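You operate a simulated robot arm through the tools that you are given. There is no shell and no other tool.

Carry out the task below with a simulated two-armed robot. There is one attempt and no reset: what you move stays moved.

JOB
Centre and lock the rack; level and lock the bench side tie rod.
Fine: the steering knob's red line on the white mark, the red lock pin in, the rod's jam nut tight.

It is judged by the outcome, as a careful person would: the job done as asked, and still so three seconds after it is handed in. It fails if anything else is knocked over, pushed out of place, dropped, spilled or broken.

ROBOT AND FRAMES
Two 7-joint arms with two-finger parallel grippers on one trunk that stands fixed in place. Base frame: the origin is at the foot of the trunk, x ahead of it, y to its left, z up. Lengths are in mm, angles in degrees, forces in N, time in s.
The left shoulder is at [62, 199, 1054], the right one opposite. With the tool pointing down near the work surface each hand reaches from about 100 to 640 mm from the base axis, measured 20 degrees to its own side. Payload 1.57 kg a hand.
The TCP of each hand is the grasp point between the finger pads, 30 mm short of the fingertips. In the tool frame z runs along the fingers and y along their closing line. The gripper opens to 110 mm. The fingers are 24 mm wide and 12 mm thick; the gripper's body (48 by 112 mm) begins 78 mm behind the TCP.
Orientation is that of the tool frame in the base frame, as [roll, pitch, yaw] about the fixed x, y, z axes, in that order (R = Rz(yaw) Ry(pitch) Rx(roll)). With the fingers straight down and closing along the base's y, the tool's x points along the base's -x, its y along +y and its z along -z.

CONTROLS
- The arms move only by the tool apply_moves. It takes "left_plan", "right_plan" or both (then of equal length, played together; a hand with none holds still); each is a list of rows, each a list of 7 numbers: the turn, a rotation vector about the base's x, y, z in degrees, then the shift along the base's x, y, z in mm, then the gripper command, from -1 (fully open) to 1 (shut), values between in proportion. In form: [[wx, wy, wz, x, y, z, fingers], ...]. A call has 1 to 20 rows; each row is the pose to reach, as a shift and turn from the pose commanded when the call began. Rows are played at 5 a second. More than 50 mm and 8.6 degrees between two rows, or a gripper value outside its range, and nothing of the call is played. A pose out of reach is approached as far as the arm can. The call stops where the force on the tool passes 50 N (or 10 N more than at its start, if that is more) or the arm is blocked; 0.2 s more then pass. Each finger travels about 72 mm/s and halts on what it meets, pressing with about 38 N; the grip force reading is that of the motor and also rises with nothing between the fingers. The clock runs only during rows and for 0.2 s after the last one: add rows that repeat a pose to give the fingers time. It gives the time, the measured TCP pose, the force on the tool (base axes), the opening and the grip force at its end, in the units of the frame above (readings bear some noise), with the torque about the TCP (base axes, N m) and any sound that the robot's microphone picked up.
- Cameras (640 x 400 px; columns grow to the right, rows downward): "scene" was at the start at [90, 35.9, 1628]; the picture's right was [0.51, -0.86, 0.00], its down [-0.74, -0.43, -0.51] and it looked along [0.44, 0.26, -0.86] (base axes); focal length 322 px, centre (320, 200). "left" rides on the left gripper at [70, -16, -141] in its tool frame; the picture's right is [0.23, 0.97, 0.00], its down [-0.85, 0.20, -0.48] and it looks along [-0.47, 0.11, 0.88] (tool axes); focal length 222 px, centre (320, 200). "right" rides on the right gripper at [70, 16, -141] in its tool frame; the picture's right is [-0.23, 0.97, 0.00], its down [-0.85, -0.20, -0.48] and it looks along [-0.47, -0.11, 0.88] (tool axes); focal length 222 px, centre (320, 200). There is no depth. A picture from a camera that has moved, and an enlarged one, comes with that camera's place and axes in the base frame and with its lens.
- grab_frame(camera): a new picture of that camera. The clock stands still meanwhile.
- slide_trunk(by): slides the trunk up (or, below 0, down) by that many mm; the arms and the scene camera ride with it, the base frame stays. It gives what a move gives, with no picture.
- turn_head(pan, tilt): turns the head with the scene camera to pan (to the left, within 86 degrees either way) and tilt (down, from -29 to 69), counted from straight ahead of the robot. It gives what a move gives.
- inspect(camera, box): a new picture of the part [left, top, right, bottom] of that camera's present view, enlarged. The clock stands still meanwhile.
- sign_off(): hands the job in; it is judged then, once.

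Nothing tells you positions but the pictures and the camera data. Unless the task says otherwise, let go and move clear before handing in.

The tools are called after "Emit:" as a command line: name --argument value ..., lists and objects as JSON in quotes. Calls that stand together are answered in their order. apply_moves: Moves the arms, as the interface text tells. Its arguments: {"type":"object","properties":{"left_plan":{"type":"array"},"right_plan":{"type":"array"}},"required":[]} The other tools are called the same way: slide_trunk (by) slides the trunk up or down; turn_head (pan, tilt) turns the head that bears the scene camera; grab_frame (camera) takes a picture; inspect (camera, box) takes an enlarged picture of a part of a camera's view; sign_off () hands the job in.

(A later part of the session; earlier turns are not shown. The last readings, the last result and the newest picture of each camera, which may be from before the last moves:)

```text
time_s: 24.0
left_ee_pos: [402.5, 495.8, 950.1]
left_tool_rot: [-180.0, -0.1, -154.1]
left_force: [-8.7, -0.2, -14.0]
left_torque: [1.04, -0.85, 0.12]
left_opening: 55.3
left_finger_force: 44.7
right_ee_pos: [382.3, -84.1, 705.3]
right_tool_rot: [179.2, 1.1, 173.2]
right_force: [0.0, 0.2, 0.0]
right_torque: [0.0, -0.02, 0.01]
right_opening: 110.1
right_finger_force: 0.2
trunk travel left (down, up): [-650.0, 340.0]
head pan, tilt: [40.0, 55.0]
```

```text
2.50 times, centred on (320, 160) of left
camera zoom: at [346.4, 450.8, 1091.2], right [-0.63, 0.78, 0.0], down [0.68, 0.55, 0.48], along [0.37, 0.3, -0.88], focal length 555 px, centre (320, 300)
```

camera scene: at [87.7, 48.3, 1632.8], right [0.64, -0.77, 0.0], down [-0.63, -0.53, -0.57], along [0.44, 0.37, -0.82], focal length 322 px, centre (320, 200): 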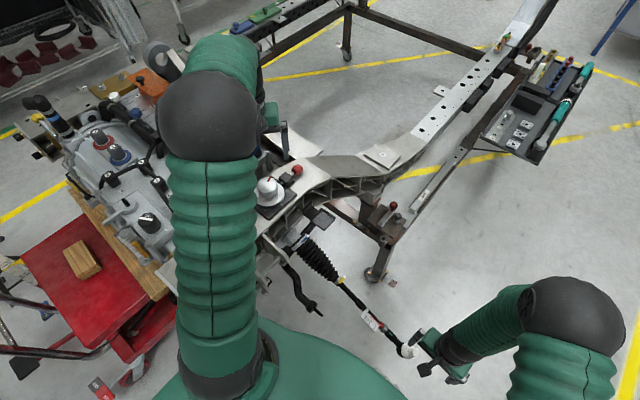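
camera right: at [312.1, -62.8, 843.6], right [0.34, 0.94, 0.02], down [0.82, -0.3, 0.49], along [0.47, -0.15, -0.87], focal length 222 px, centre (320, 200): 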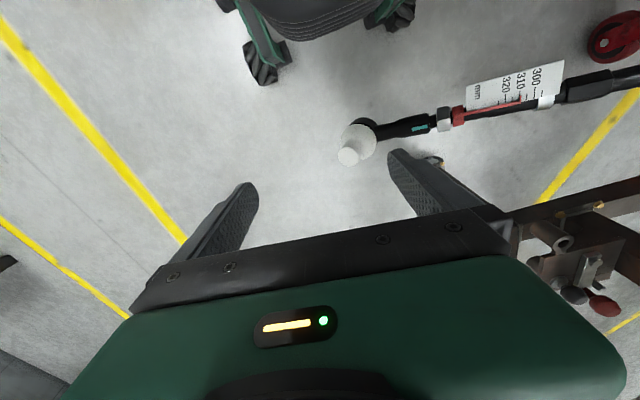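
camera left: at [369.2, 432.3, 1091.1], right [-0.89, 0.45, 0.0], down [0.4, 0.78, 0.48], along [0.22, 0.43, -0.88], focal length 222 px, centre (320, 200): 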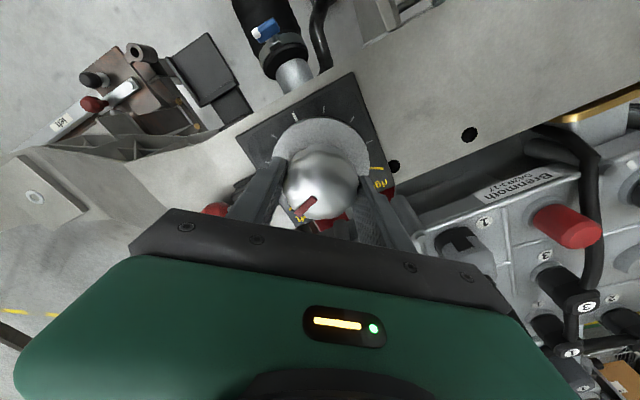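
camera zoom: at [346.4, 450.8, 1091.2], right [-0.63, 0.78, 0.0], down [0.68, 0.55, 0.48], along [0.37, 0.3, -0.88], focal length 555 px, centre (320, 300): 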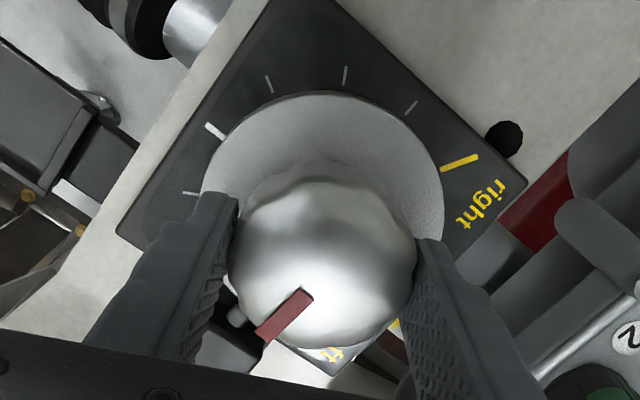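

The knob follows the hand with little torque. Continuing the turn in stages.

Emit:
apply_moves --left_plan '[[0, 0, -7, 0, 0, 0, 1], [0, 0, -14, 0, 0, 0, 1], [0, 0, -21, 0, 0, 0, 1], [0, 0, -28, 0, 0, 0, 1], [0, 0, -35, 0, 0, 0, 1], [0, 0, -42, 0, 0, 0, 1]]'

Emit:
inspect --camera "left" --box '[240, 80, 400, 240]'

```text
time_s: 25.4
left_ee_pos: [402.1, 493.9, 950.9]
left_tool_rot: [-179.7, -0.2, 163.8]
left_force: [-7.2, -15.0, -33.6]
left_torque: [1.1, -0.04, 0.21]
left_opening: 55.2
left_finger_force: 45.1
right_ee_pos: [382.8, -86.2, 702.9]
right_tool_rot: [179.1, 1.0, 173.2]
right_force: [-0.2, 0.2, 0.3]
right_torque: [-0.01, -0.03, -0.01]
right_opening: 110.2
right_finger_force: 0.1
trunk travel left (down, up): [-650.0, 340.0]
head pan, tilt: [40.0, 55.0]
```

```text
2.50 times, centred on (320, 160) of left
camera zoom: at [331.2, 498.5, 1091.5], right [0.05, 1.0, -0.01], down [0.88, -0.04, 0.48], along [0.48, -0.03, -0.88], focal length 555 px, centre (320, 300)
```

zoom: 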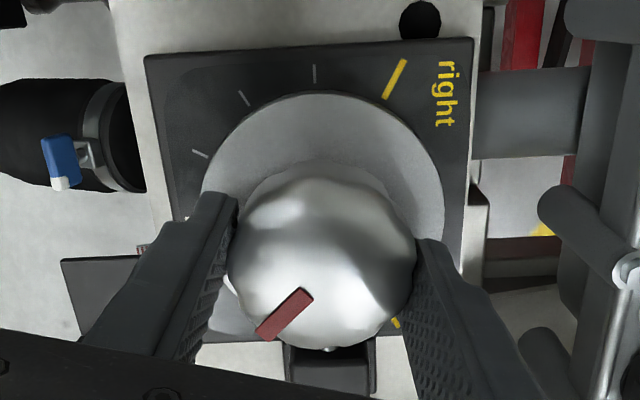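

Side and down forces are building (axes slightly misaligned), so I'll release a little, let the hand relax, and look before regripping.

Emit:
apply_moves --left_plan '[[0, 0, 0, 0, 0, 0, -0.4], [0, 0, 0, 0, 0, 0, -0.4], [0, 0, 0, 0, 0, 0, -0.4]]'

Emit:
inspect --camera "left" --box '[240, 80, 400, 240]'

Emit:
inspect --camera "scene" --box '[230, 140, 330, 230]'

```text
time_s: 26.2
left_ee_pos: [401.3, 496.1, 953.1]
left_tool_rot: [180.0, 0.1, 163.9]
left_force: [-0.9, -0.2, 1.4]
left_torque: [0.02, -0.01, 0.01]
left_opening: 76.8
left_finger_force: 0.1
right_ee_pos: [382.5, -85.8, 705.1]
right_tool_rot: [179.1, 1.1, 173.2]
right_force: [0.2, -1.0, -0.2]
right_torque: [-0.03, -0.01, -0.01]
right_opening: 109.9
right_finger_force: 0.1
trunk travel left (down, up): [-650.0, 340.0]
head pan, tilt: [40.0, 55.0]
```

```text
2.50 times, centred on (320, 160) of left
camera zoom: at [329.9, 499.4, 1093.9], right [0.05, 1.0, 0.0], down [0.88, -0.04, 0.48], along [0.48, -0.02, -0.88], focal length 555 px, centre (320, 300)
```

zoom: 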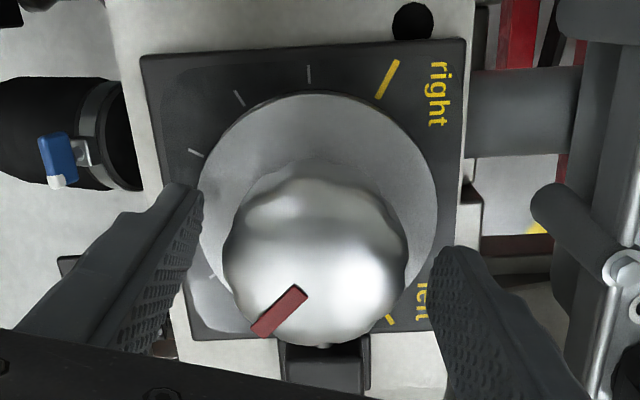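

```text
4.44 times, centred on (280, 185) of scene
camera zoom: at [87.2, 48.8, 1632.9], right [0.64, -0.77, 0.0], down [-0.63, -0.53, -0.57], along [0.44, 0.37, -0.82], focal length 1432 px, centre (498, 267)
```

zoom: 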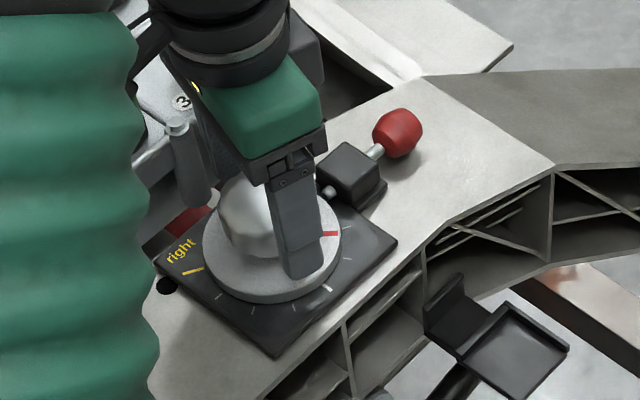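

The knob has turned about −66°. I'll lower 3 mm, regrip and turn the remaining ~−40°.

Emit:
apply_moves --left_plan '[[0, 0, 0, 0, 0, -3, -0.4], [0, 0, 0, 0, 0, -3, 1], [0, 0, 0, 0, 0, -3, 1], [0, 0, 0, 0, 0, -3, 1], [0, 0, -7, 0, 0, -3, 1], [0, 0, -14, 0, 0, -3, 1], [0, 0, -21, 0, 0, -3, 1], [0, 0, -28, 0, 0, -3, 1], [0, 0, -34, 0, 0, -3, 1], [0, 0, -34, 0, 0, -3, 1]]'

Emit:
inspect --camera "left" --box '[240, 80, 400, 240]'

Emit:
inspect --camera "scene" --box '[230, 140, 330, 230]'

```text
time_s: 28.4
left_ee_pos: [402.0, 494.5, 949.6]
left_tool_rot: [180.0, 0.0, 130.0]
left_force: [-4.7, -9.2, 2.0]
left_torque: [-0.73, 1.03, -0.01]
left_opening: 55.1
left_finger_force: 45.2
right_ee_pos: [382.4, -86.7, 704.5]
right_tool_rot: [179.0, 1.1, 173.3]
right_force: [-0.1, 0.1, -0.2]
right_torque: [-0.01, 0.02, 0.03]
right_opening: 109.8
right_finger_force: 0.2
trunk travel left (down, up): [-650.0, 340.0]
head pan, tilt: [40.0, 55.0]
```

```text
2.50 times, centred on (320, 160) of left
camera zoom: at [343.8, 536.6, 1090.2], right [0.6, 0.8, 0.0], down [0.7, -0.53, 0.48], along [0.38, -0.29, -0.88], focal length 555 px, centre (320, 300)
```

zoom: 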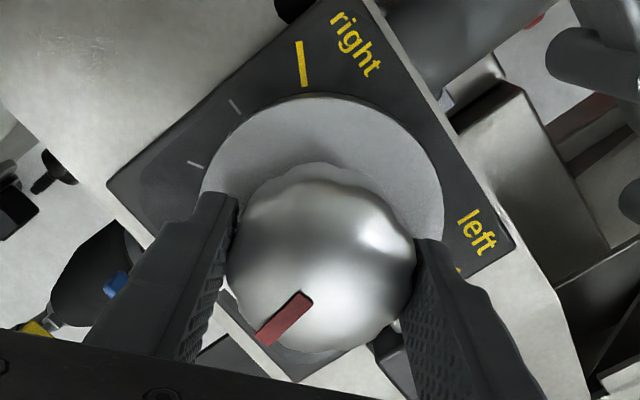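

```text
4.44 times, centred on (280, 185) of scene
camera zoom: at [86.5, 44.6, 1633.1], right [0.64, -0.77, 0.0], down [-0.63, -0.53, -0.57], along [0.44, 0.37, -0.82], focal length 1432 px, centre (498, 267)
```

zoom: 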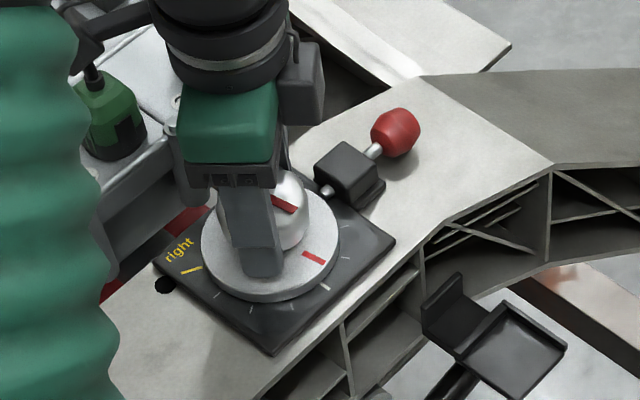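

The red line is about 11° short of the white mark. Turning −8° more then checking closely.

Emit:
apply_moves --left_plan '[[0, 0, -4, 0, 0, 0, 1], [0, 0, -8, 0, 0, 0, 1], [0, 0, -8, 0, 0, 0, 1]]'

Emit:
inspect --camera "scene" --box '[260, 175, 330, 220]'

```text
time_s: 29.2
left_ee_pos: [401.4, 493.6, 948.0]
left_tool_rot: [180.0, 0.0, 121.9]
left_force: [-9.6, -15.2, -8.7]
left_torque: [0.88, -0.76, 0.04]
left_opening: 55.0
left_finger_force: 45.2
right_ee_pos: [381.3, -86.9, 704.9]
right_tool_rot: [179.0, 1.2, 173.2]
right_force: [0.4, 0.6, -0.1]
right_torque: [0.0, 0.01, -0.01]
right_opening: 109.9
right_finger_force: 0.1
trunk travel left (down, up): [-650.0, 340.0]
head pan, tilt: [40.0, 55.0]
```

```text
8.89 times, centred on (295, 198) of scene
camera zoom: at [85.6, 43.7, 1632.9], right [0.64, -0.77, 0.0], down [-0.63, -0.53, -0.57], along [0.44, 0.37, -0.82], focal length 2865 px, centre (542, 222)
```

zoom: 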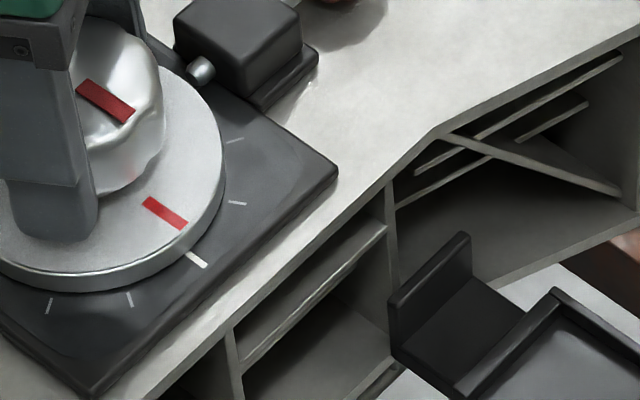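

It is now within a couple of degrees. I'll release, raise the left hand and look straight along the mark to measure the remaining error.

Emit:
apply_moves --left_plan '[[0, 0, -1.5, 0, 0, 0, 1], [0, 0, -1.5, 0, 0, 0, 1], [0, 0, -1.5, 0, 0, 0, -0.4], [0, 0, -1.5, 0, 0, 0, -1], [0, 0, -1.5, 0, 0, 0, -1], [0, 0, -1.5, 0, 0, 30, -1], [0, 0, -1.5, 0, 0, 70, -1], [0, 0, 6, 0, 0, 110, -1], [0, 0, 13, 0, 0, 120, -1]]'

Emit:
grab_frame --camera "left"

Emit:
inspect --camera "scene" --box '[260, 165, 330, 220]'

```text
time_s: 31.2
left_ee_pos: [399.2, 494.7, 1069.7]
left_tool_rot: [-180.0, 0.1, 135.1]
left_force: [0.1, 1.1, 0.0]
left_torque: [-0.02, -0.03, -0.03]
left_opening: 110.1
left_finger_force: 0.0
right_ee_pos: [381.9, -86.2, 704.8]
right_tool_rot: [179.1, 1.0, 173.2]
right_force: [-1.3, 0.5, -1.0]
right_torque: [0.02, 0.01, -0.01]
right_opening: 109.9
right_finger_force: 0.0
trunk travel left (down, up): [-650.0, 340.0]
head pan, tilt: [40.0, 55.0]
```

```text
taken
camera left: at [339.1, 533.1, 1208.5], right [0.53, 0.85, 0.0], down [0.75, -0.46, 0.48], along [0.41, -0.25, -0.88], focal length 222 px, centre (320, 200)
```

left: 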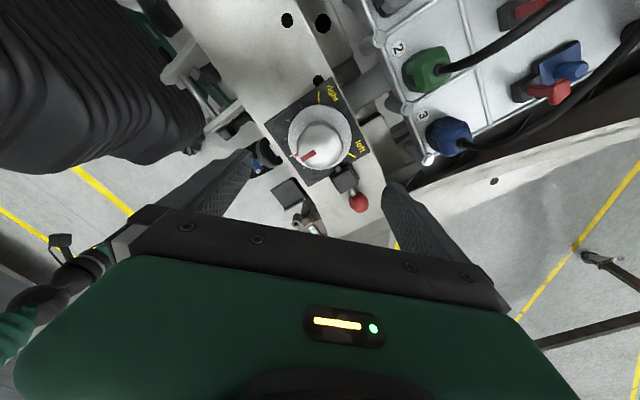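

```text
7.27 times, centred on (295, 192) of scene
camera zoom: at [87.6, 47.9, 1632.9], right [0.64, -0.77, 0.0], down [-0.63, -0.53, -0.57], along [0.44, 0.37, -0.82], focal length 2344 px, centre (502, 254)
```

zoom: 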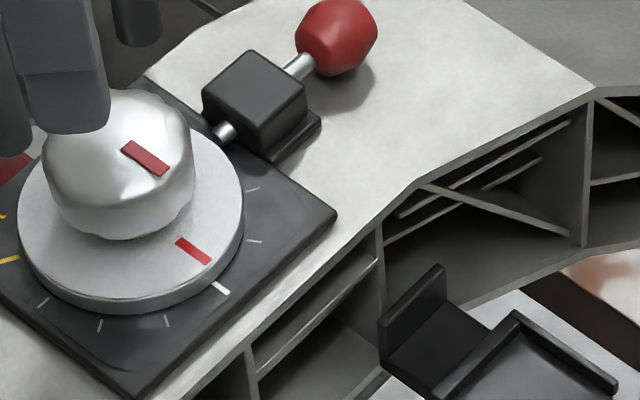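

Emit:
inspect --camera "left" --box '[270, 90, 380, 200]'

```text
3.64 times, centred on (325, 145) of left
camera zoom: at [339.1, 533.1, 1208.5], right [0.53, 0.85, 0.0], down [0.75, -0.46, 0.48], along [0.41, -0.25, -0.88], focal length 808 px, centre (302, 400)
```

zoom: 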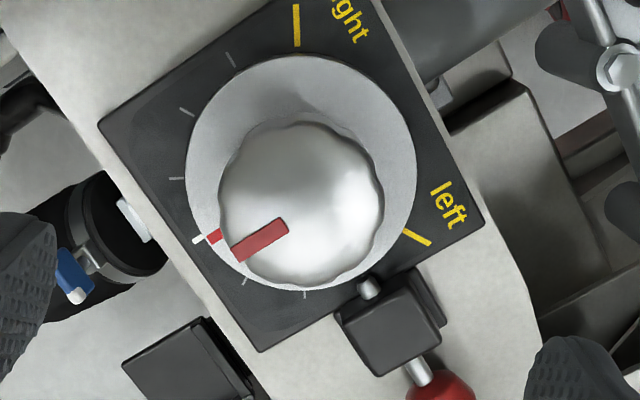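

The marks look nearly collinear; I'll shift the hand so the camera sits in the plane x≈401 through knob axis and white mark, where any misalignment shows directly.

Emit:
apply_moves --left_plan '[[0, 0, 0, 30, -5, 0, -1], [0, 0, 0, 61, -10, 0, -1], [0, 0, 0, 61, -10, 0, -1]]'

Emit:
grab_frame --camera "left"

Emit:
inspect --camera "left" --box '[230, 60, 330, 160]'

```text
time_s: 32.0
left_ee_pos: [459.4, 486.2, 1067.9]
left_tool_rot: [180.0, 0.2, 135.0]
left_force: [-0.1, 0.2, 0.3]
left_torque: [0.0, -0.02, 0.0]
left_opening: 109.9
left_finger_force: 0.2
right_ee_pos: [381.4, -85.3, 704.6]
right_tool_rot: [179.1, 1.1, 173.3]
right_force: [0.3, 0.1, -0.7]
right_torque: [0.0, -0.01, -0.02]
right_opening: 109.9
right_finger_force: 0.1
trunk travel left (down, up): [-650.0, 340.0]
head pan, tilt: [40.0, 55.0]
```

```text
taken
camera left: at [398.2, 523.6, 1208.4], right [0.53, 0.85, 0.0], down [0.74, -0.46, 0.48], along [0.41, -0.25, -0.88], focal length 222 px, centre (320, 200)
```

left: 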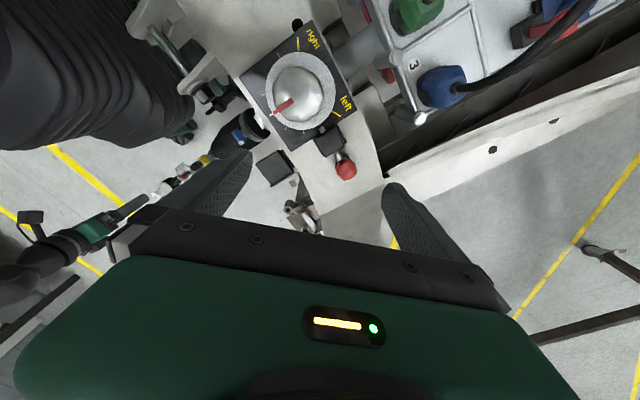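

```text
4.00 times, centred on (280, 110) of left
camera zoom: at [398.2, 523.6, 1208.4], right [0.53, 0.85, 0.0], down [0.74, -0.46, 0.48], along [0.41, -0.25, -0.88], focal length 888 px, centre (480, 560)
```

zoom: 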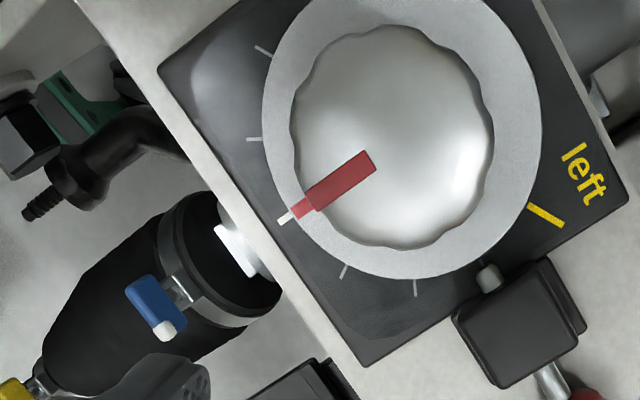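

Emit:
inspect --camera "left" --box '[262, 90, 302, 120]'

```text
13.33 times, centred on (282, 105) of left
camera zoom: at [398.2, 523.6, 1208.4], right [0.53, 0.85, 0.0], down [0.74, -0.46, 0.48], along [0.41, -0.25, -0.88], focal length 2962 px, centre (827, 1467)
```

zoom: 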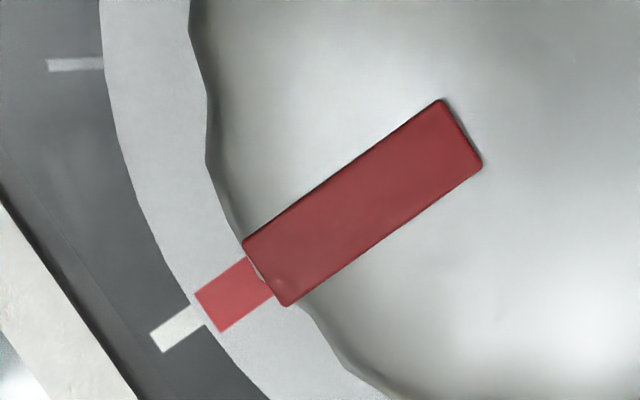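

All the marks map to x≈399.5–400, so the red line is on the white mark. Next, with closed fingers I'll go to the far (+x) side of the red ball at about (517, 496, 905), ready to push the pin in along −x.

Emit:
apply_moves --left_plan '[[0, 0, 7, 15, 2, 0, 0], [0, 0, 14, 30, 4, 0, 1], [0, 0, 21, 45, 6, 0, 1], [0, 0, 28, 60, 8, 0, 1], [0, 0, 35, 75, 10, 0, 1], [0, 0, 42, 90, 10, 0, 1], [0, 0, 45, 101, 10, 0, 1], [0, 0, 45, 101, 10, 0, 1]]'

Emit:
grab_frame --camera "left"

Emit:
inspect --camera "scene" --box '[240, 120, 360, 220]'

```text
time_s: 33.8
left_ee_pos: [563.4, 496.5, 1066.9]
left_tool_rot: [180.0, -0.1, -179.9]
left_force: [0.6, -0.5, 0.2]
left_torque: [-0.03, -0.02, 0.0]
left_opening: 0.0
left_finger_force: 21.0
right_ee_pos: [381.7, -85.4, 704.7]
right_tool_rot: [179.1, 1.1, 173.1]
right_force: [-0.1, -0.6, 0.4]
right_torque: [0.03, -0.04, -0.02]
right_opening: 110.2
right_finger_force: 0.1
trunk travel left (down, up): [-650.0, 340.0]
head pan, tilt: [40.0, 55.0]
```

```text
taken
camera left: at [493.8, 479.6, 1207.9], right [-0.23, 0.97, 0.0], down [0.85, 0.2, 0.48], along [0.47, 0.11, -0.88], focal length 222 px, centre (320, 200)
```

left: 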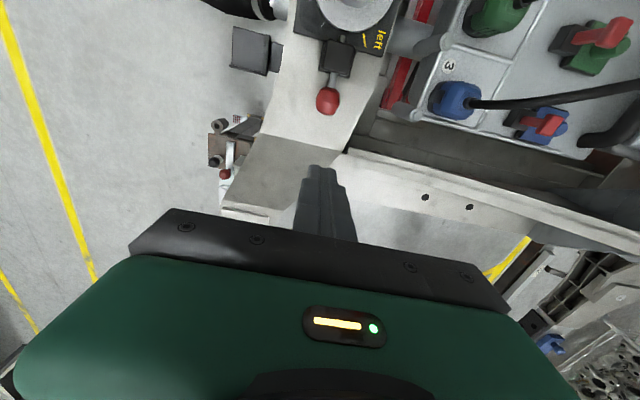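

```text
4.00 times, centred on (300, 170) of scene
camera zoom: at [87.9, 48.6, 1632.9], right [0.64, -0.77, 0.0], down [-0.63, -0.53, -0.57], along [0.44, 0.37, -0.82], focal length 1289 px, centre (400, 320)
```

zoom: 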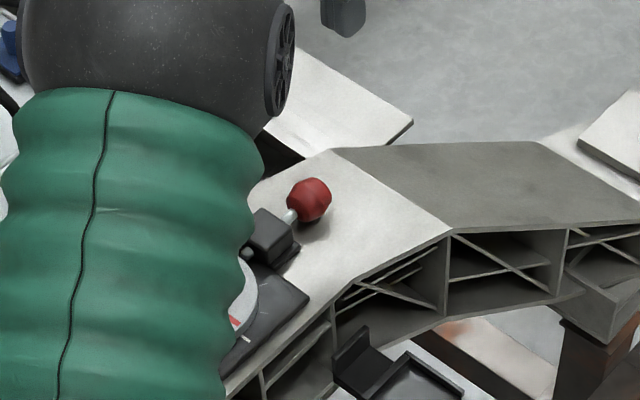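

Ball is at about (515, 495); the closed fingers are 45 mm beyond it. Descending to tip height ≈ 898 on the flat part of the beam.

Emit:
apply_moves --left_plan '[[0, 0, 0, -1, -1, -40, 1], [0, 0, 0, -2, -1, -80, 1], [0, 0, 0, -3, -1, -110, 1], [0, 0, 0, -3, -1, -128, 1], [0, 0, 0, -3, -1, -137, 1], [0, 0, 0, -3, -1, -139, 1]]'

Emit:
grab_frame --camera "left"

Emit:
inspect --camera "scene" --box '[240, 120, 360, 220]'

```text
time_s: 35.2
left_ee_pos: [561.2, 494.8, 930.7]
left_tool_rot: [-179.9, 0.0, -180.0]
left_force: [-0.2, 0.0, -1.1]
left_torque: [0.01, 0.0, -0.03]
left_opening: 0.3
left_finger_force: 21.2
right_ee_pos: [382.1, -86.1, 704.5]
right_tool_rot: [179.0, 1.0, 173.2]
right_force: [0.7, 0.4, 0.2]
right_torque: [0.01, 0.0, -0.01]
right_opening: 110.0
right_finger_force: 0.0
trunk travel left (down, up): [-650.0, 340.0]
head pan, tilt: [40.0, 55.0]
```

```text
taken
camera left: at [491.4, 478.5, 1070.7], right [-0.23, 0.97, 0.0], down [0.85, 0.2, 0.48], along [0.47, 0.11, -0.88], focal length 222 px, centre (320, 200)
```

left: 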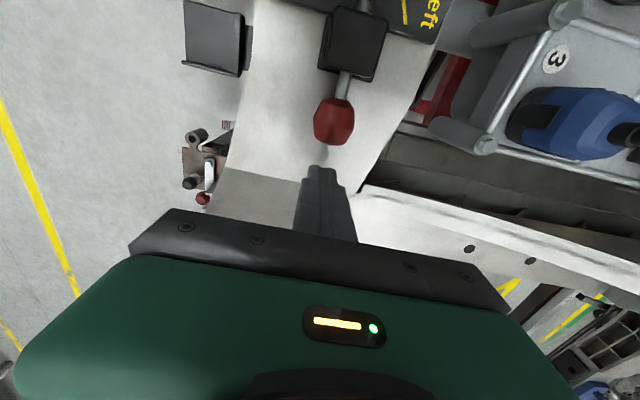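

```text
4.00 times, centred on (300, 170) of scene
camera zoom: at [88.4, 48.6, 1632.8], right [0.64, -0.77, 0.0], down [-0.63, -0.53, -0.57], along [0.44, 0.37, -0.82], focal length 1289 px, centre (400, 320)
```

zoom: 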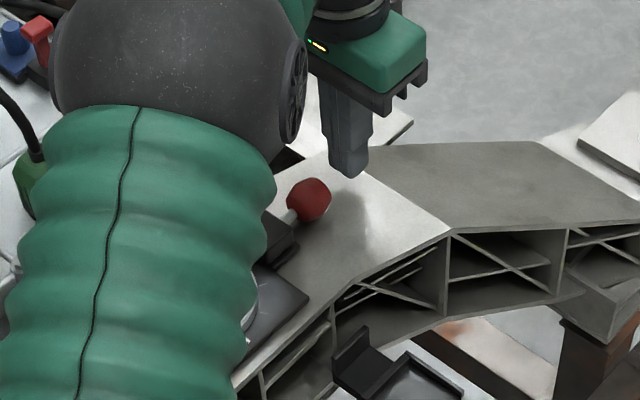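

Finger is in line behind the ball. Pushing −x in small steps.

Emit:
apply_moves --left_plan '[[0, 0, 0, -8, 0, 0, 1], [0, 0, 0, -15, 0, 0, 1], [0, 0, 0, -19, 0, 0, 1], [0, 0, 0, -23, 0, 0, 1], [0, 0, 0, -26, 0, 0, 1], [0, 0, 0, -29, 0, 0, 1], [0, 0, 0, -32, 0, 0, 1]]'

Emit:
grab_frame --camera "left"

Emit:
inspect --camera "scene" --box '[260, 145, 330, 205]'

```text
time_s: 36.8
left_ee_pos: [529.4, 495.0, 928.5]
left_tool_rot: [180.0, 0.1, 180.0]
left_force: [3.7, 0.7, 0.6]
left_torque: [-0.03, -0.08, -0.04]
left_opening: 0.0
left_finger_force: 21.6
right_ee_pos: [383.6, -84.9, 704.9]
right_tool_rot: [179.2, 1.0, 173.2]
right_force: [0.6, 0.2, 0.6]
right_torque: [0.0, 0.01, 0.02]
right_opening: 110.1
right_finger_force: 0.0
trunk travel left (down, up): [-650.0, 340.0]
head pan, tilt: [40.0, 55.0]
```

```text
taken
camera left: at [459.4, 478.8, 1069.9], right [-0.23, 0.97, 0.0], down [0.85, 0.2, 0.48], along [0.47, 0.11, -0.88], focal length 222 px, centre (320, 200)
```

left: 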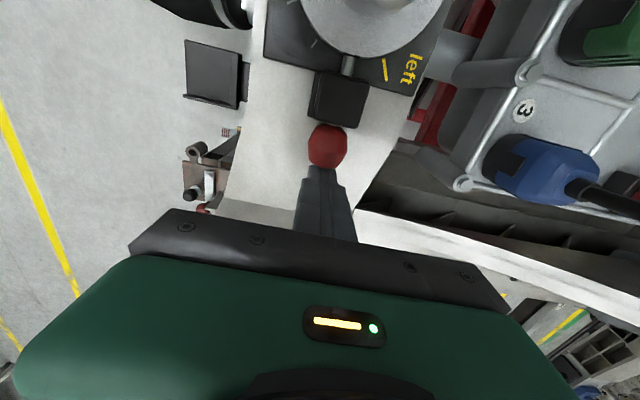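

```text
6.67 times, centred on (295, 175) of scene
camera zoom: at [89.3, 48.9, 1632.7], right [0.64, -0.77, 0.0], down [-0.63, -0.53, -0.57], along [0.44, 0.37, -0.82], focal length 2149 px, centre (487, 367)
```

zoom: 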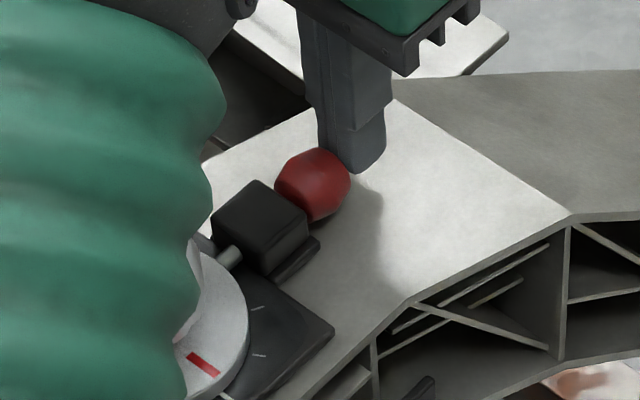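

The pin slides in easily (4 N) and the ball is near the block; pushing a few mm more until it bottoms.

Emit:
apply_moves --left_plan '[[0, 0, 0, -2, 0, 0, 1], [0, 0, 0, -4, 0, 0, 1], [0, 0, 0, -6, 0, 0, 1], [0, 0, 0, -8, 0, 0, 1], [0, 0, 0, -10, 0, 0, 1], [0, 0, 0, -12, 0, 0, 1], [0, 0, 0, -14, 0, 0, 1]]'

Emit:
grab_frame --camera "left"

Emit:
inspect --camera "scene" --box '[260, 145, 330, 205]'

```text
time_s: 38.4
left_ee_pos: [526.8, 493.5, 935.3]
left_tool_rot: [179.7, 2.2, 179.8]
left_force: [38.8, -3.3, -8.9]
left_torque: [0.29, -1.28, -0.02]
left_opening: 0.1
left_finger_force: 20.9
right_ee_pos: [381.5, -86.3, 704.9]
right_tool_rot: [179.3, 1.1, 173.3]
right_force: [-0.9, 0.0, 0.5]
right_torque: [0.0, 0.0, 0.0]
right_opening: 110.4
right_finger_force: 0.2
trunk travel left (down, up): [-650.0, 340.0]
head pan, tilt: [40.0, 55.0]
stopped in row 7 (left hand): the force on the tool passed its limit at 50 N (the readings are from after the stop); the commanded pose is now the measured one
```

```text
taken
camera left: at [451.9, 477.1, 1072.6], right [-0.22, 0.97, 0.0], down [0.84, 0.19, 0.51], along [0.5, 0.11, -0.86], focal length 222 px, centre (320, 200)
```

left: 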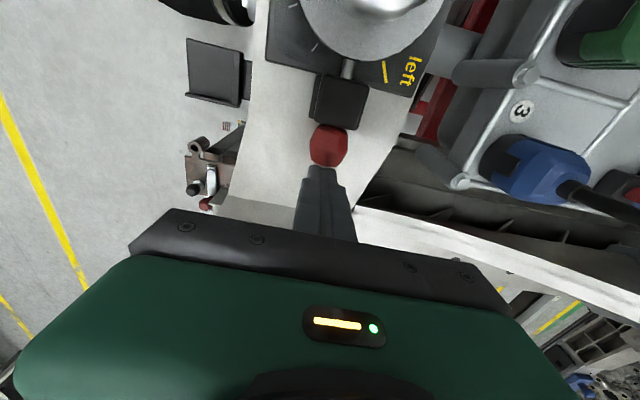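

```text
6.67 times, centred on (295, 175) of scene
camera zoom: at [96.5, 50.7, 1631.9], right [0.64, -0.77, 0.0], down [-0.63, -0.53, -0.57], along [0.43, 0.37, -0.82], focal length 2149 px, centre (487, 367)
```

zoom: 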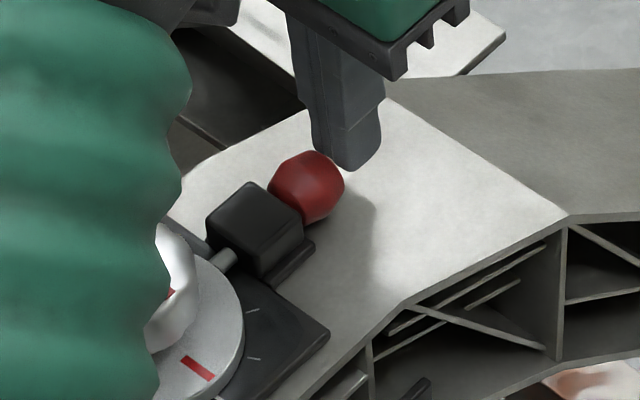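

It stopped hard with the ball against the block. I'll back off, lift clear and check that the pin is seated and the knob still aligned.

Emit:
apply_moves --left_plan '[[0, 0, 0, 6, 0, 0, 1], [0, 0, 0, 16, 0, 0, 1], [0, 0, 0, 20, 0, 20, 1], [0, 0, 0, 20, 0, 60, 1], [0, 0, 0, 10, 0, 100, 1], [0, 0, 0, -30, 0, 130, 1], [0, 0, 0, -60, 0, 135, 1]]'

Emit:
grab_frame --camera "left"

Emit:
inspect --camera "left" --box '[270, 60, 390, 170]'

Emit:
inspect --camera "scene" --box '[260, 145, 330, 215]'

```text
time_s: 40.0
left_ee_pos: [455.2, 494.4, 1070.6]
left_tool_rot: [179.9, 1.2, 179.9]
left_force: [0.2, 0.3, 0.4]
left_torque: [0.02, 0.01, -0.01]
left_opening: 0.0
left_finger_force: 21.6
right_ee_pos: [379.9, -85.8, 706.7]
right_tool_rot: [179.0, 1.3, 173.1]
right_force: [0.3, -0.5, 0.1]
right_torque: [0.01, 0.01, -0.02]
right_opening: 110.0
right_finger_force: 0.1
trunk travel left (down, up): [-650.0, 340.0]
head pan, tilt: [40.0, 55.0]
```

```text
taken
camera left: at [381.9, 477.5, 1208.6], right [-0.23, 0.97, 0.0], down [0.85, 0.2, 0.5], along [0.48, 0.11, -0.87], focal length 222 px, centre (320, 200)
```

left: 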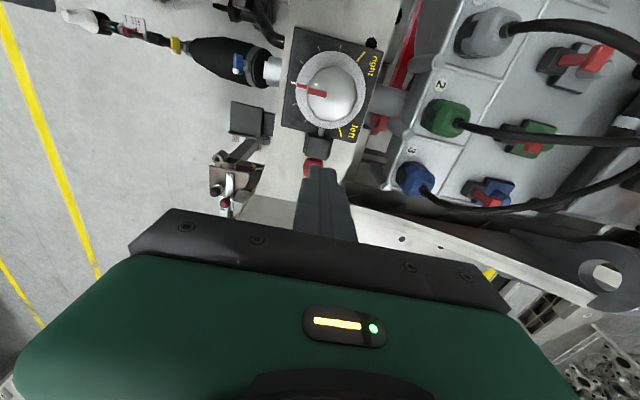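

```text
3.64 times, centred on (330, 115) of left
camera zoom: at [381.9, 477.5, 1208.6], right [-0.23, 0.97, 0.0], down [0.85, 0.2, 0.5], along [0.48, 0.11, -0.87], focal length 808 px, centre (284, 509)
```

zoom: 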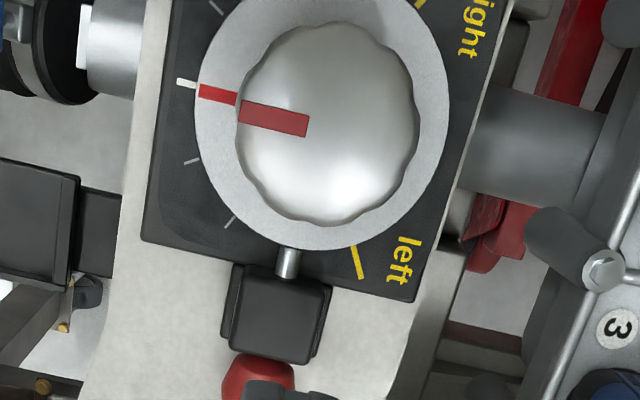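

```text
5.71 times, centred on (295, 180) of scene
camera zoom: at [86.5, 49.3, 1632.9], right [0.64, -0.77, 0.0], down [-0.63, -0.53, -0.57], along [0.44, 0.37, -0.82], focal length 1842 px, centre (463, 314)
```

zoom: 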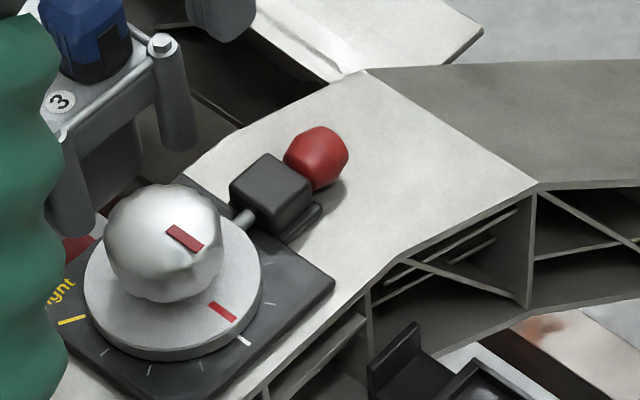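

The ball sits against the block, the pin tip is inside the disk rim (travel ≈13.5 mm), and the red line is still on the white mark. Now I turn to the tie rod and look at where it is after the rack moved.

Emit:
turn_head --pan 15 --tilt 62

Emit:
grab_frame --camera "scene"

Emit:
grab_frame --camera "right"

Emit:
inspect --camera "scene" --box '[220, 190, 420, 300]'

```text
time_s: 40.9
left_ee_pos: [455.4, 493.8, 1069.5]
left_tool_rot: [179.6, 1.2, 179.9]
left_force: [0.5, 0.1, 0.4]
left_torque: [-0.01, -0.03, -0.01]
left_opening: 0.0
left_finger_force: 21.0
right_ee_pos: [379.3, -85.7, 707.1]
right_tool_rot: [179.1, 1.3, 173.3]
right_force: [-0.5, 0.5, 0.4]
right_torque: [-0.02, -0.02, 0.02]
right_opening: 109.8
right_finger_force: 0.0
trunk travel left (down, up): [-650.0, 340.0]
head pan, tilt: [15.0, 62.0]
```

```text
taken
camera scene: at [94.7, 18.7, 1624.6], right [0.26, -0.97, 0.0], down [-0.85, -0.23, -0.47], along [0.45, 0.12, -0.88], focal length 322 px, centre (320, 200)
```

scene: 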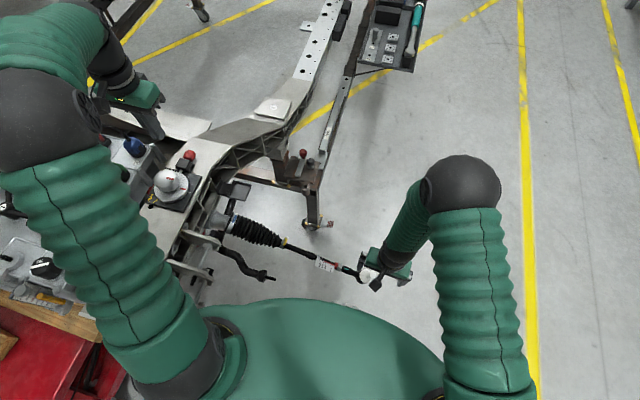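

```text
taken
camera right: at [308.5, -63.6, 845.1], right [0.34, 0.94, 0.02], down [0.81, -0.31, 0.49], along [0.47, -0.15, -0.87], focal length 222 px, centre (320, 200)
```

right: 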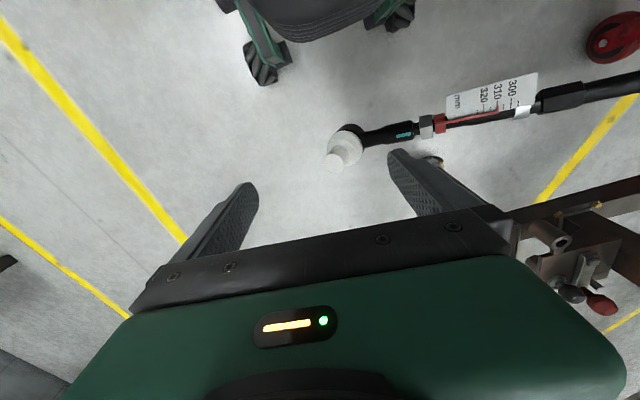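

```text
3.20 times, centred on (320, 245) of scene
camera zoom: at [94.7, 18.7, 1624.6], right [0.26, -0.97, 0.0], down [-0.85, -0.23, -0.47], along [0.45, 0.12, -0.88], focal length 1031 px, centre (320, 56)
```

zoom: 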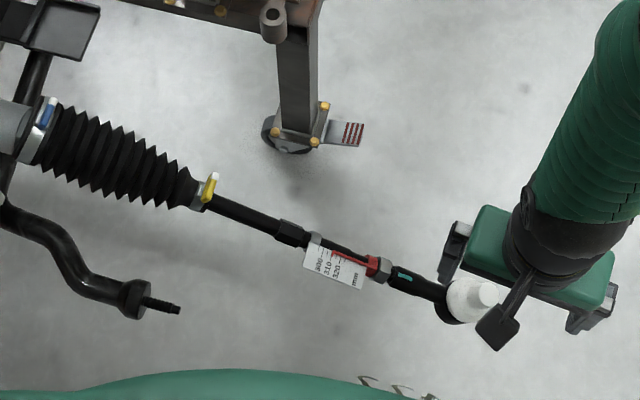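

The rod droops about 31–35° from the bellows; before touching it I want to check the far-left fitting with blue and yellow bands, in case it is a matching rod with its own scale.

Emit:
turn_head --pan 80 --tilt 40

Emit:
grab_frame --camera "scene"

Emit:
inspect --camera "scene" --box '[220, 120, 420, 300]'

```text
time_s: 42.3
left_ee_pos: [455.4, 493.6, 1069.6]
left_tool_rot: [179.7, 1.2, 179.8]
left_force: [0.1, 0.3, -0.5]
left_torque: [0.0, 0.03, -0.02]
left_opening: 0.0
left_finger_force: 21.4
right_ee_pos: [380.6, -86.9, 706.7]
right_tool_rot: [179.1, 1.3, 173.4]
right_force: [0.3, -0.1, -0.2]
right_torque: [-0.02, 0.03, 0.01]
right_opening: 109.9
right_finger_force: 0.1
trunk travel left (down, up): [-650.0, 340.0]
head pan, tilt: [80.0, 40.0]
```

```text
taken
camera scene: at [47.4, 85.9, 1653.6], right [0.98, -0.17, 0.0], down [-0.11, -0.63, -0.76], along [0.13, 0.75, -0.64], focal length 322 px, centre (320, 200)
```

scene: 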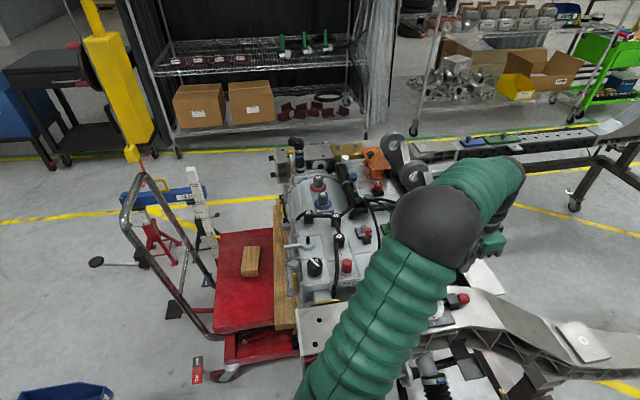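

```text
2.22 times, centred on (320, 210) of scene
camera zoom: at [47.4, 85.9, 1653.6], right [0.98, -0.17, 0.0], down [-0.11, -0.63, -0.76], along [0.13, 0.75, -0.64], focal length 716 px, centre (320, 178)
```

zoom: 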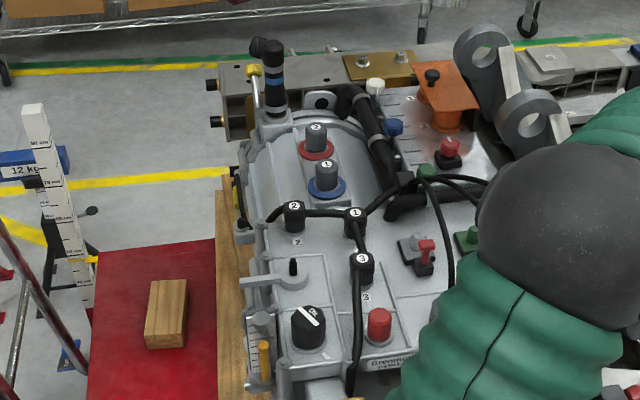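

Only the right-hand rod is in view, so I stay with it: lift it to level, then tighten the nut. I'll turn the right hand so its fingers close across the rod (along x) with the camera on the outer side, and raise the left hand clear.

Emit:
apply_moves --right_plan '[[0, 0, 8, 0, -5, 10, -1], [0, 0, 16, 0, -10, 20, -1], [0, 0, 24, 0, -15, 30, -1], [0, 0, 32, 0, -20, 40, -1], [0, 0, 40, 0, -25, 50, -1], [0, 0, 48, 0, -30, 55, -1], [0, 0, 56, 0, -35, 55, -1], [0, 0, 64, 0, -40, 55, -1], [0, 0, 72, 0, -45, 55, -1], [0, 0, 80, 0, -50, 55, -1], [0, 0, 88, 0, -50, 55, -1], [0, 0, 96, 0, -50, 55, -1]]'

Emit:
turn_head --pan 10 --tilt 60

Emit:
grab_frame --camera "right"

Emit:
grab_frame --camera "scene"

```text
time_s: 44.9
left_ee_pos: [455.6, 493.3, 1069.3]
left_tool_rot: [179.7, 1.2, 180.0]
left_force: [-0.2, -0.1, -0.4]
left_torque: [0.03, 0.04, -0.02]
left_opening: 0.0
left_finger_force: 21.1
right_ee_pos: [379.6, -135.7, 761.5]
right_tool_rot: [178.9, 1.3, -90.7]
right_force: [0.3, 0.5, 0.4]
right_torque: [0.02, -0.04, 0.0]
right_opening: 109.7
right_finger_force: 0.0
trunk travel left (down, up): [-650.0, 340.0]
head pan, tilt: [80.0, 40.0]
```

```text
time_s: 46.3
left_ee_pos: [456.6, 492.7, 1069.7]
left_tool_rot: [179.6, 1.2, 180.0]
left_force: [-0.3, 0.0, -0.2]
left_torque: [-0.01, 0.01, 0.01]
left_opening: 0.4
left_finger_force: 21.1
right_ee_pos: [379.8, -135.4, 762.0]
right_tool_rot: [178.9, 1.3, -90.8]
right_force: [-0.2, 0.6, -1.1]
right_torque: [0.03, -0.01, -0.02]
right_opening: 110.0
right_finger_force: 0.1
trunk travel left (down, up): [-650.0, 340.0]
head pan, tilt: [10.0, 60.0]
```

```text
taken
camera right: at [364.8, -208.8, 900.8], right [-0.97, 0.24, 0.02], down [0.22, 0.84, 0.49], along [0.1, 0.48, -0.87], focal length 222 px, centre (320, 200)
```

right: 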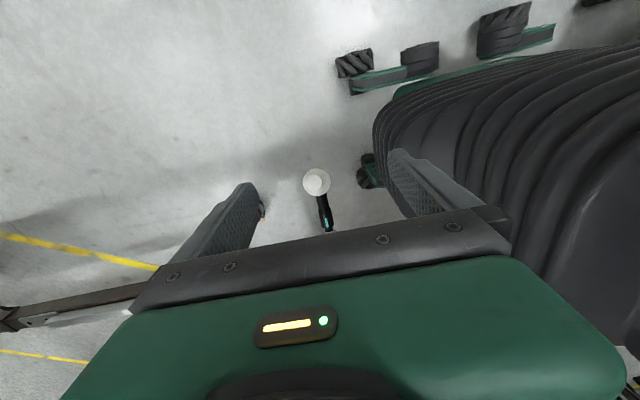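

```text
taken
camera scene: at [98.2, 13.1, 1626.9], right [0.17, -0.98, 0.0], down [-0.85, -0.15, -0.5], along [0.49, 0.09, -0.87], focal length 322 px, centre (320, 200)
```

scene: 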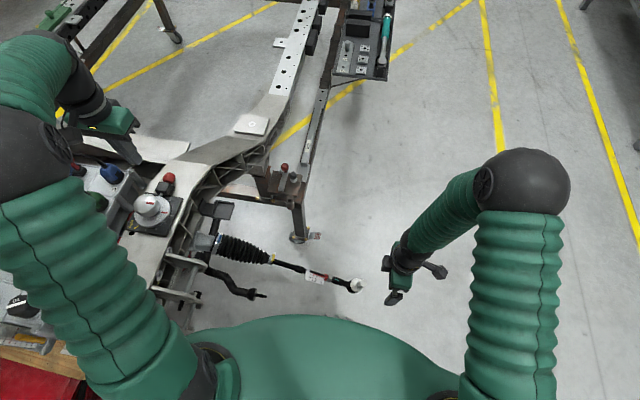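

Yaw is fine at −90°. Now I tilt the fingers about 30° toward +y so the hand is square to the drooping rod, and look again.

Emit:
apply_moves --right_plan '[[7.5, 0, 0, 5, 0, 0, -1], [15, 0, 0, 10, 0, 0, -1], [22.5, 0, 0, 15, 0, 0, -1], [30, 0, 0, 20, 0, 0, -1]]'

Emit:
grab_frame --camera "right"

Emit:
inspect --camera "right" --box '[240, 100, 400, 250]'

Emit:
inspect --camera "scene" --box '[200, 220, 420, 320]'

```text
time_s: 47.3
left_ee_pos: [455.0, 492.0, 1070.9]
left_tool_rot: [179.6, 1.2, 179.9]
left_force: [-0.7, -0.5, -0.6]
left_torque: [0.02, -0.02, -0.02]
left_opening: 0.0
left_finger_force: 21.6
right_ee_pos: [400.0, -137.5, 761.3]
right_tool_rot: [178.5, 31.5, -90.7]
right_force: [0.4, -0.4, -0.2]
right_torque: [0.03, -0.01, -0.01]
right_opening: 109.7
right_finger_force: 0.1
trunk travel left (down, up): [-650.0, 340.0]
head pan, tilt: [10.0, 60.0]
```

```text
taken
camera right: at [384.8, -271.0, 845.4], right [-0.97, 0.19, 0.14], down [0.22, 0.48, 0.85], along [0.1, 0.86, -0.51], focal length 222 px, centre (320, 200)
```

right: 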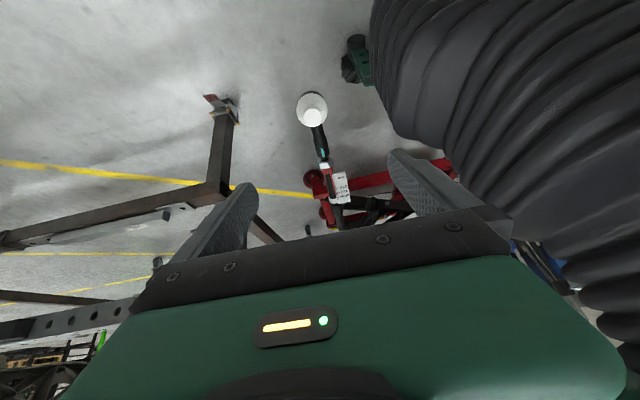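

```text
2.67 times, centred on (320, 175) of right
camera zoom: at [384.8, -271.0, 845.4], right [-0.97, 0.19, 0.14], down [0.22, 0.48, 0.85], along [0.1, 0.86, -0.51], focal length 592 px, centre (320, 267)
```

zoom: 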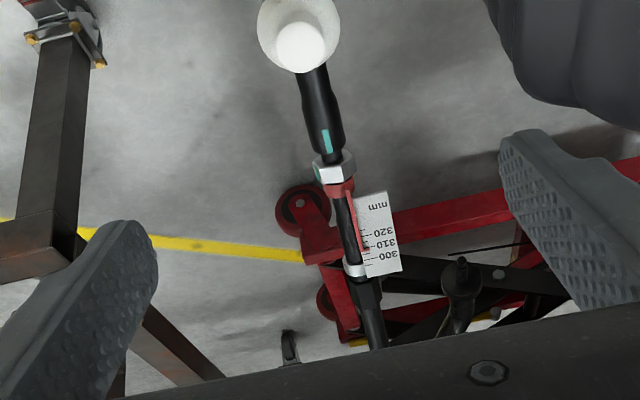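

```text
2.91 times, centred on (310, 270) of scene
camera zoom: at [97.6, 9.9, 1627.0], right [0.17, -0.98, 0.0], down [-0.85, -0.15, -0.5], along [0.49, 0.09, -0.87], focal length 938 px, centre (349, -4)
```

zoom: 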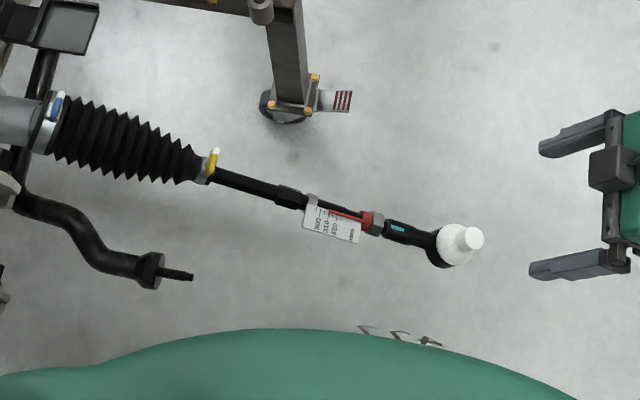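

The geometry is now clear: nut at about (400, 32, 595), hex at (401, 127, 642), ball centre about (400, −51, 554) — droop about 26°. The nut and rod end each bear a teal witness mark that is not yet lined up. I'll bring the open right hand down square to the rod-end body, stopping short to check.

Emit:
apply_moves --right_plan '[[-2, 0, 0, 0, 29, -24, -1], [-4, 0, 0, 0, 58, -48, -1], [-5.3, 0, 0, 0, 87, -72, -1], [-5.3, 0, 0, 0, 105, -108, -1], [-5.3, 0, 0, 0, 118, -135, -1], [-5.3, 0, 0, 0, 124, -148, -1]]'

Emit:
grab_frame --camera "right"

Emit:
inspect --camera "scene" --box '[260, 220, 420, 320]'

```text
time_s: 48.7
left_ee_pos: [456.3, 494.5, 1069.7]
left_tool_rot: [179.7, 1.2, 179.9]
left_force: [0.2, -0.3, -0.5]
left_torque: [0.03, 0.02, -0.02]
left_opening: 0.0
left_finger_force: 22.0
right_ee_pos: [398.0, -8.9, 611.5]
right_tool_rot: [178.7, 26.0, -90.9]
right_force: [0.8, 0.1, -0.2]
right_torque: [-0.02, -0.02, -0.01]
right_opening: 110.2
right_finger_force: 0.1
trunk travel left (down, up): [-650.0, 340.0]
head pan, tilt: [10.0, 60.0]
```

```text
taken
camera right: at [382.5, -133.9, 708.0], right [-0.97, 0.21, 0.12], down [0.22, 0.56, 0.8], along [0.1, 0.8, -0.59], focal length 222 px, centre (320, 200)
```

right: 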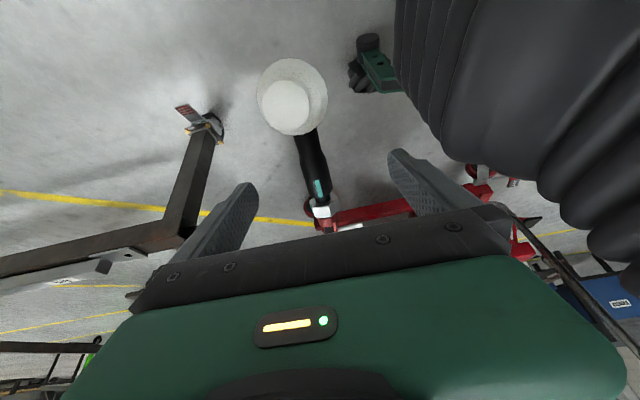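

```text
4.00 times, centred on (340, 270) of scene
camera zoom: at [98.3, 13.2, 1626.9], right [0.17, -0.98, 0.0], down [-0.85, -0.15, -0.5], along [0.49, 0.09, -0.87], focal length 1289 px, centre (240, -80)
```

zoom: 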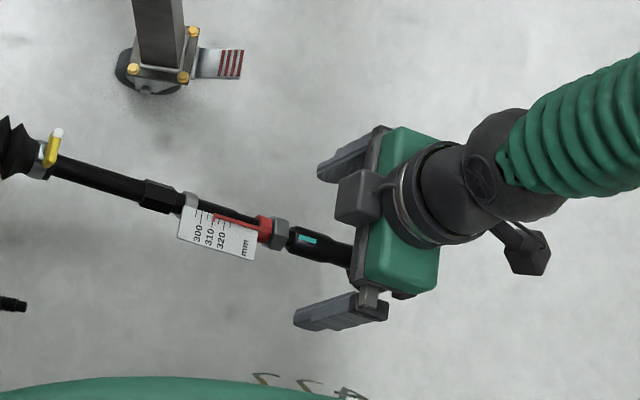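

The rod-end body lies between the fingers. Advancing the last 33 mm and closing on it.

Emit:
apply_moves --right_plan '[[0, 0, 0, 2, 6, -15, -1], [0, 0, 0, 2, 12, -30, -1], [0, 0, 0, 2, 12, -30, -0.3], [0, 0, 0, 2, 12, -30, 0.3], [0, 0, 0, 2, 12, -30, 1], [0, 0, 0, 2, 12, -30, 1], [0, 0, 0, 2, 12, -30, 1], [0, 0, 0, 2, 12, -30, 1]]'

Emit:
grab_frame --camera "right"

Emit:
inspect --camera "scene" --box '[260, 220, 420, 320]'

```text
time_s: 50.5
left_ee_pos: [454.7, 494.0, 1069.7]
left_tool_rot: [179.7, 1.1, 180.0]
left_force: [-0.2, 0.0, 0.2]
left_torque: [-0.04, 0.03, -0.01]
left_opening: 0.0
left_finger_force: 21.1
right_ee_pos: [400.8, -0.1, 580.1]
right_tool_rot: [178.6, 26.0, -90.8]
right_force: [-2.6, -0.4, -2.2]
right_torque: [0.08, -0.31, 0.76]
right_opening: 21.5
right_finger_force: 34.5
trunk travel left (down, up): [-650.0, 340.0]
head pan, tilt: [10.0, 60.0]
```

```text
taken
camera right: at [385.5, -125.7, 677.2], right [-0.97, 0.21, 0.12], down [0.22, 0.56, 0.8], along [0.1, 0.8, -0.59], focal length 222 px, centre (320, 200)
```

right: 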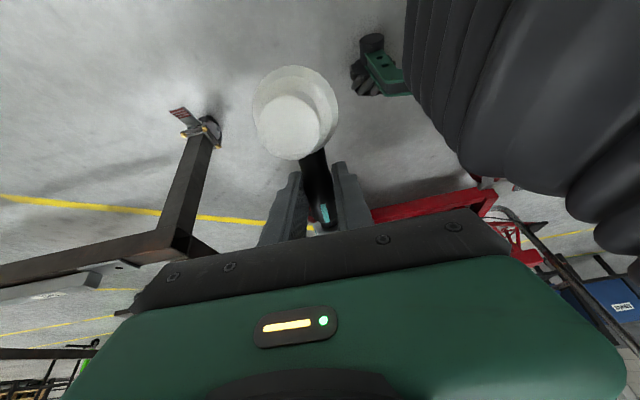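

```text
4.00 times, centred on (340, 270) of scene
camera zoom: at [98.2, 13.0, 1626.8], right [0.17, -0.98, 0.0], down [-0.85, -0.15, -0.5], along [0.49, 0.09, -0.87], focal length 1289 px, centre (240, -80)
```

zoom: 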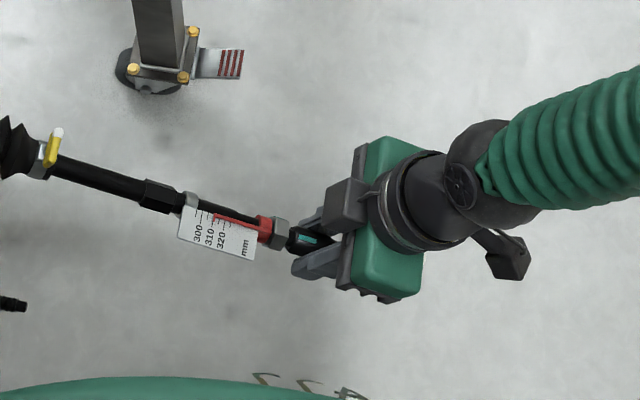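

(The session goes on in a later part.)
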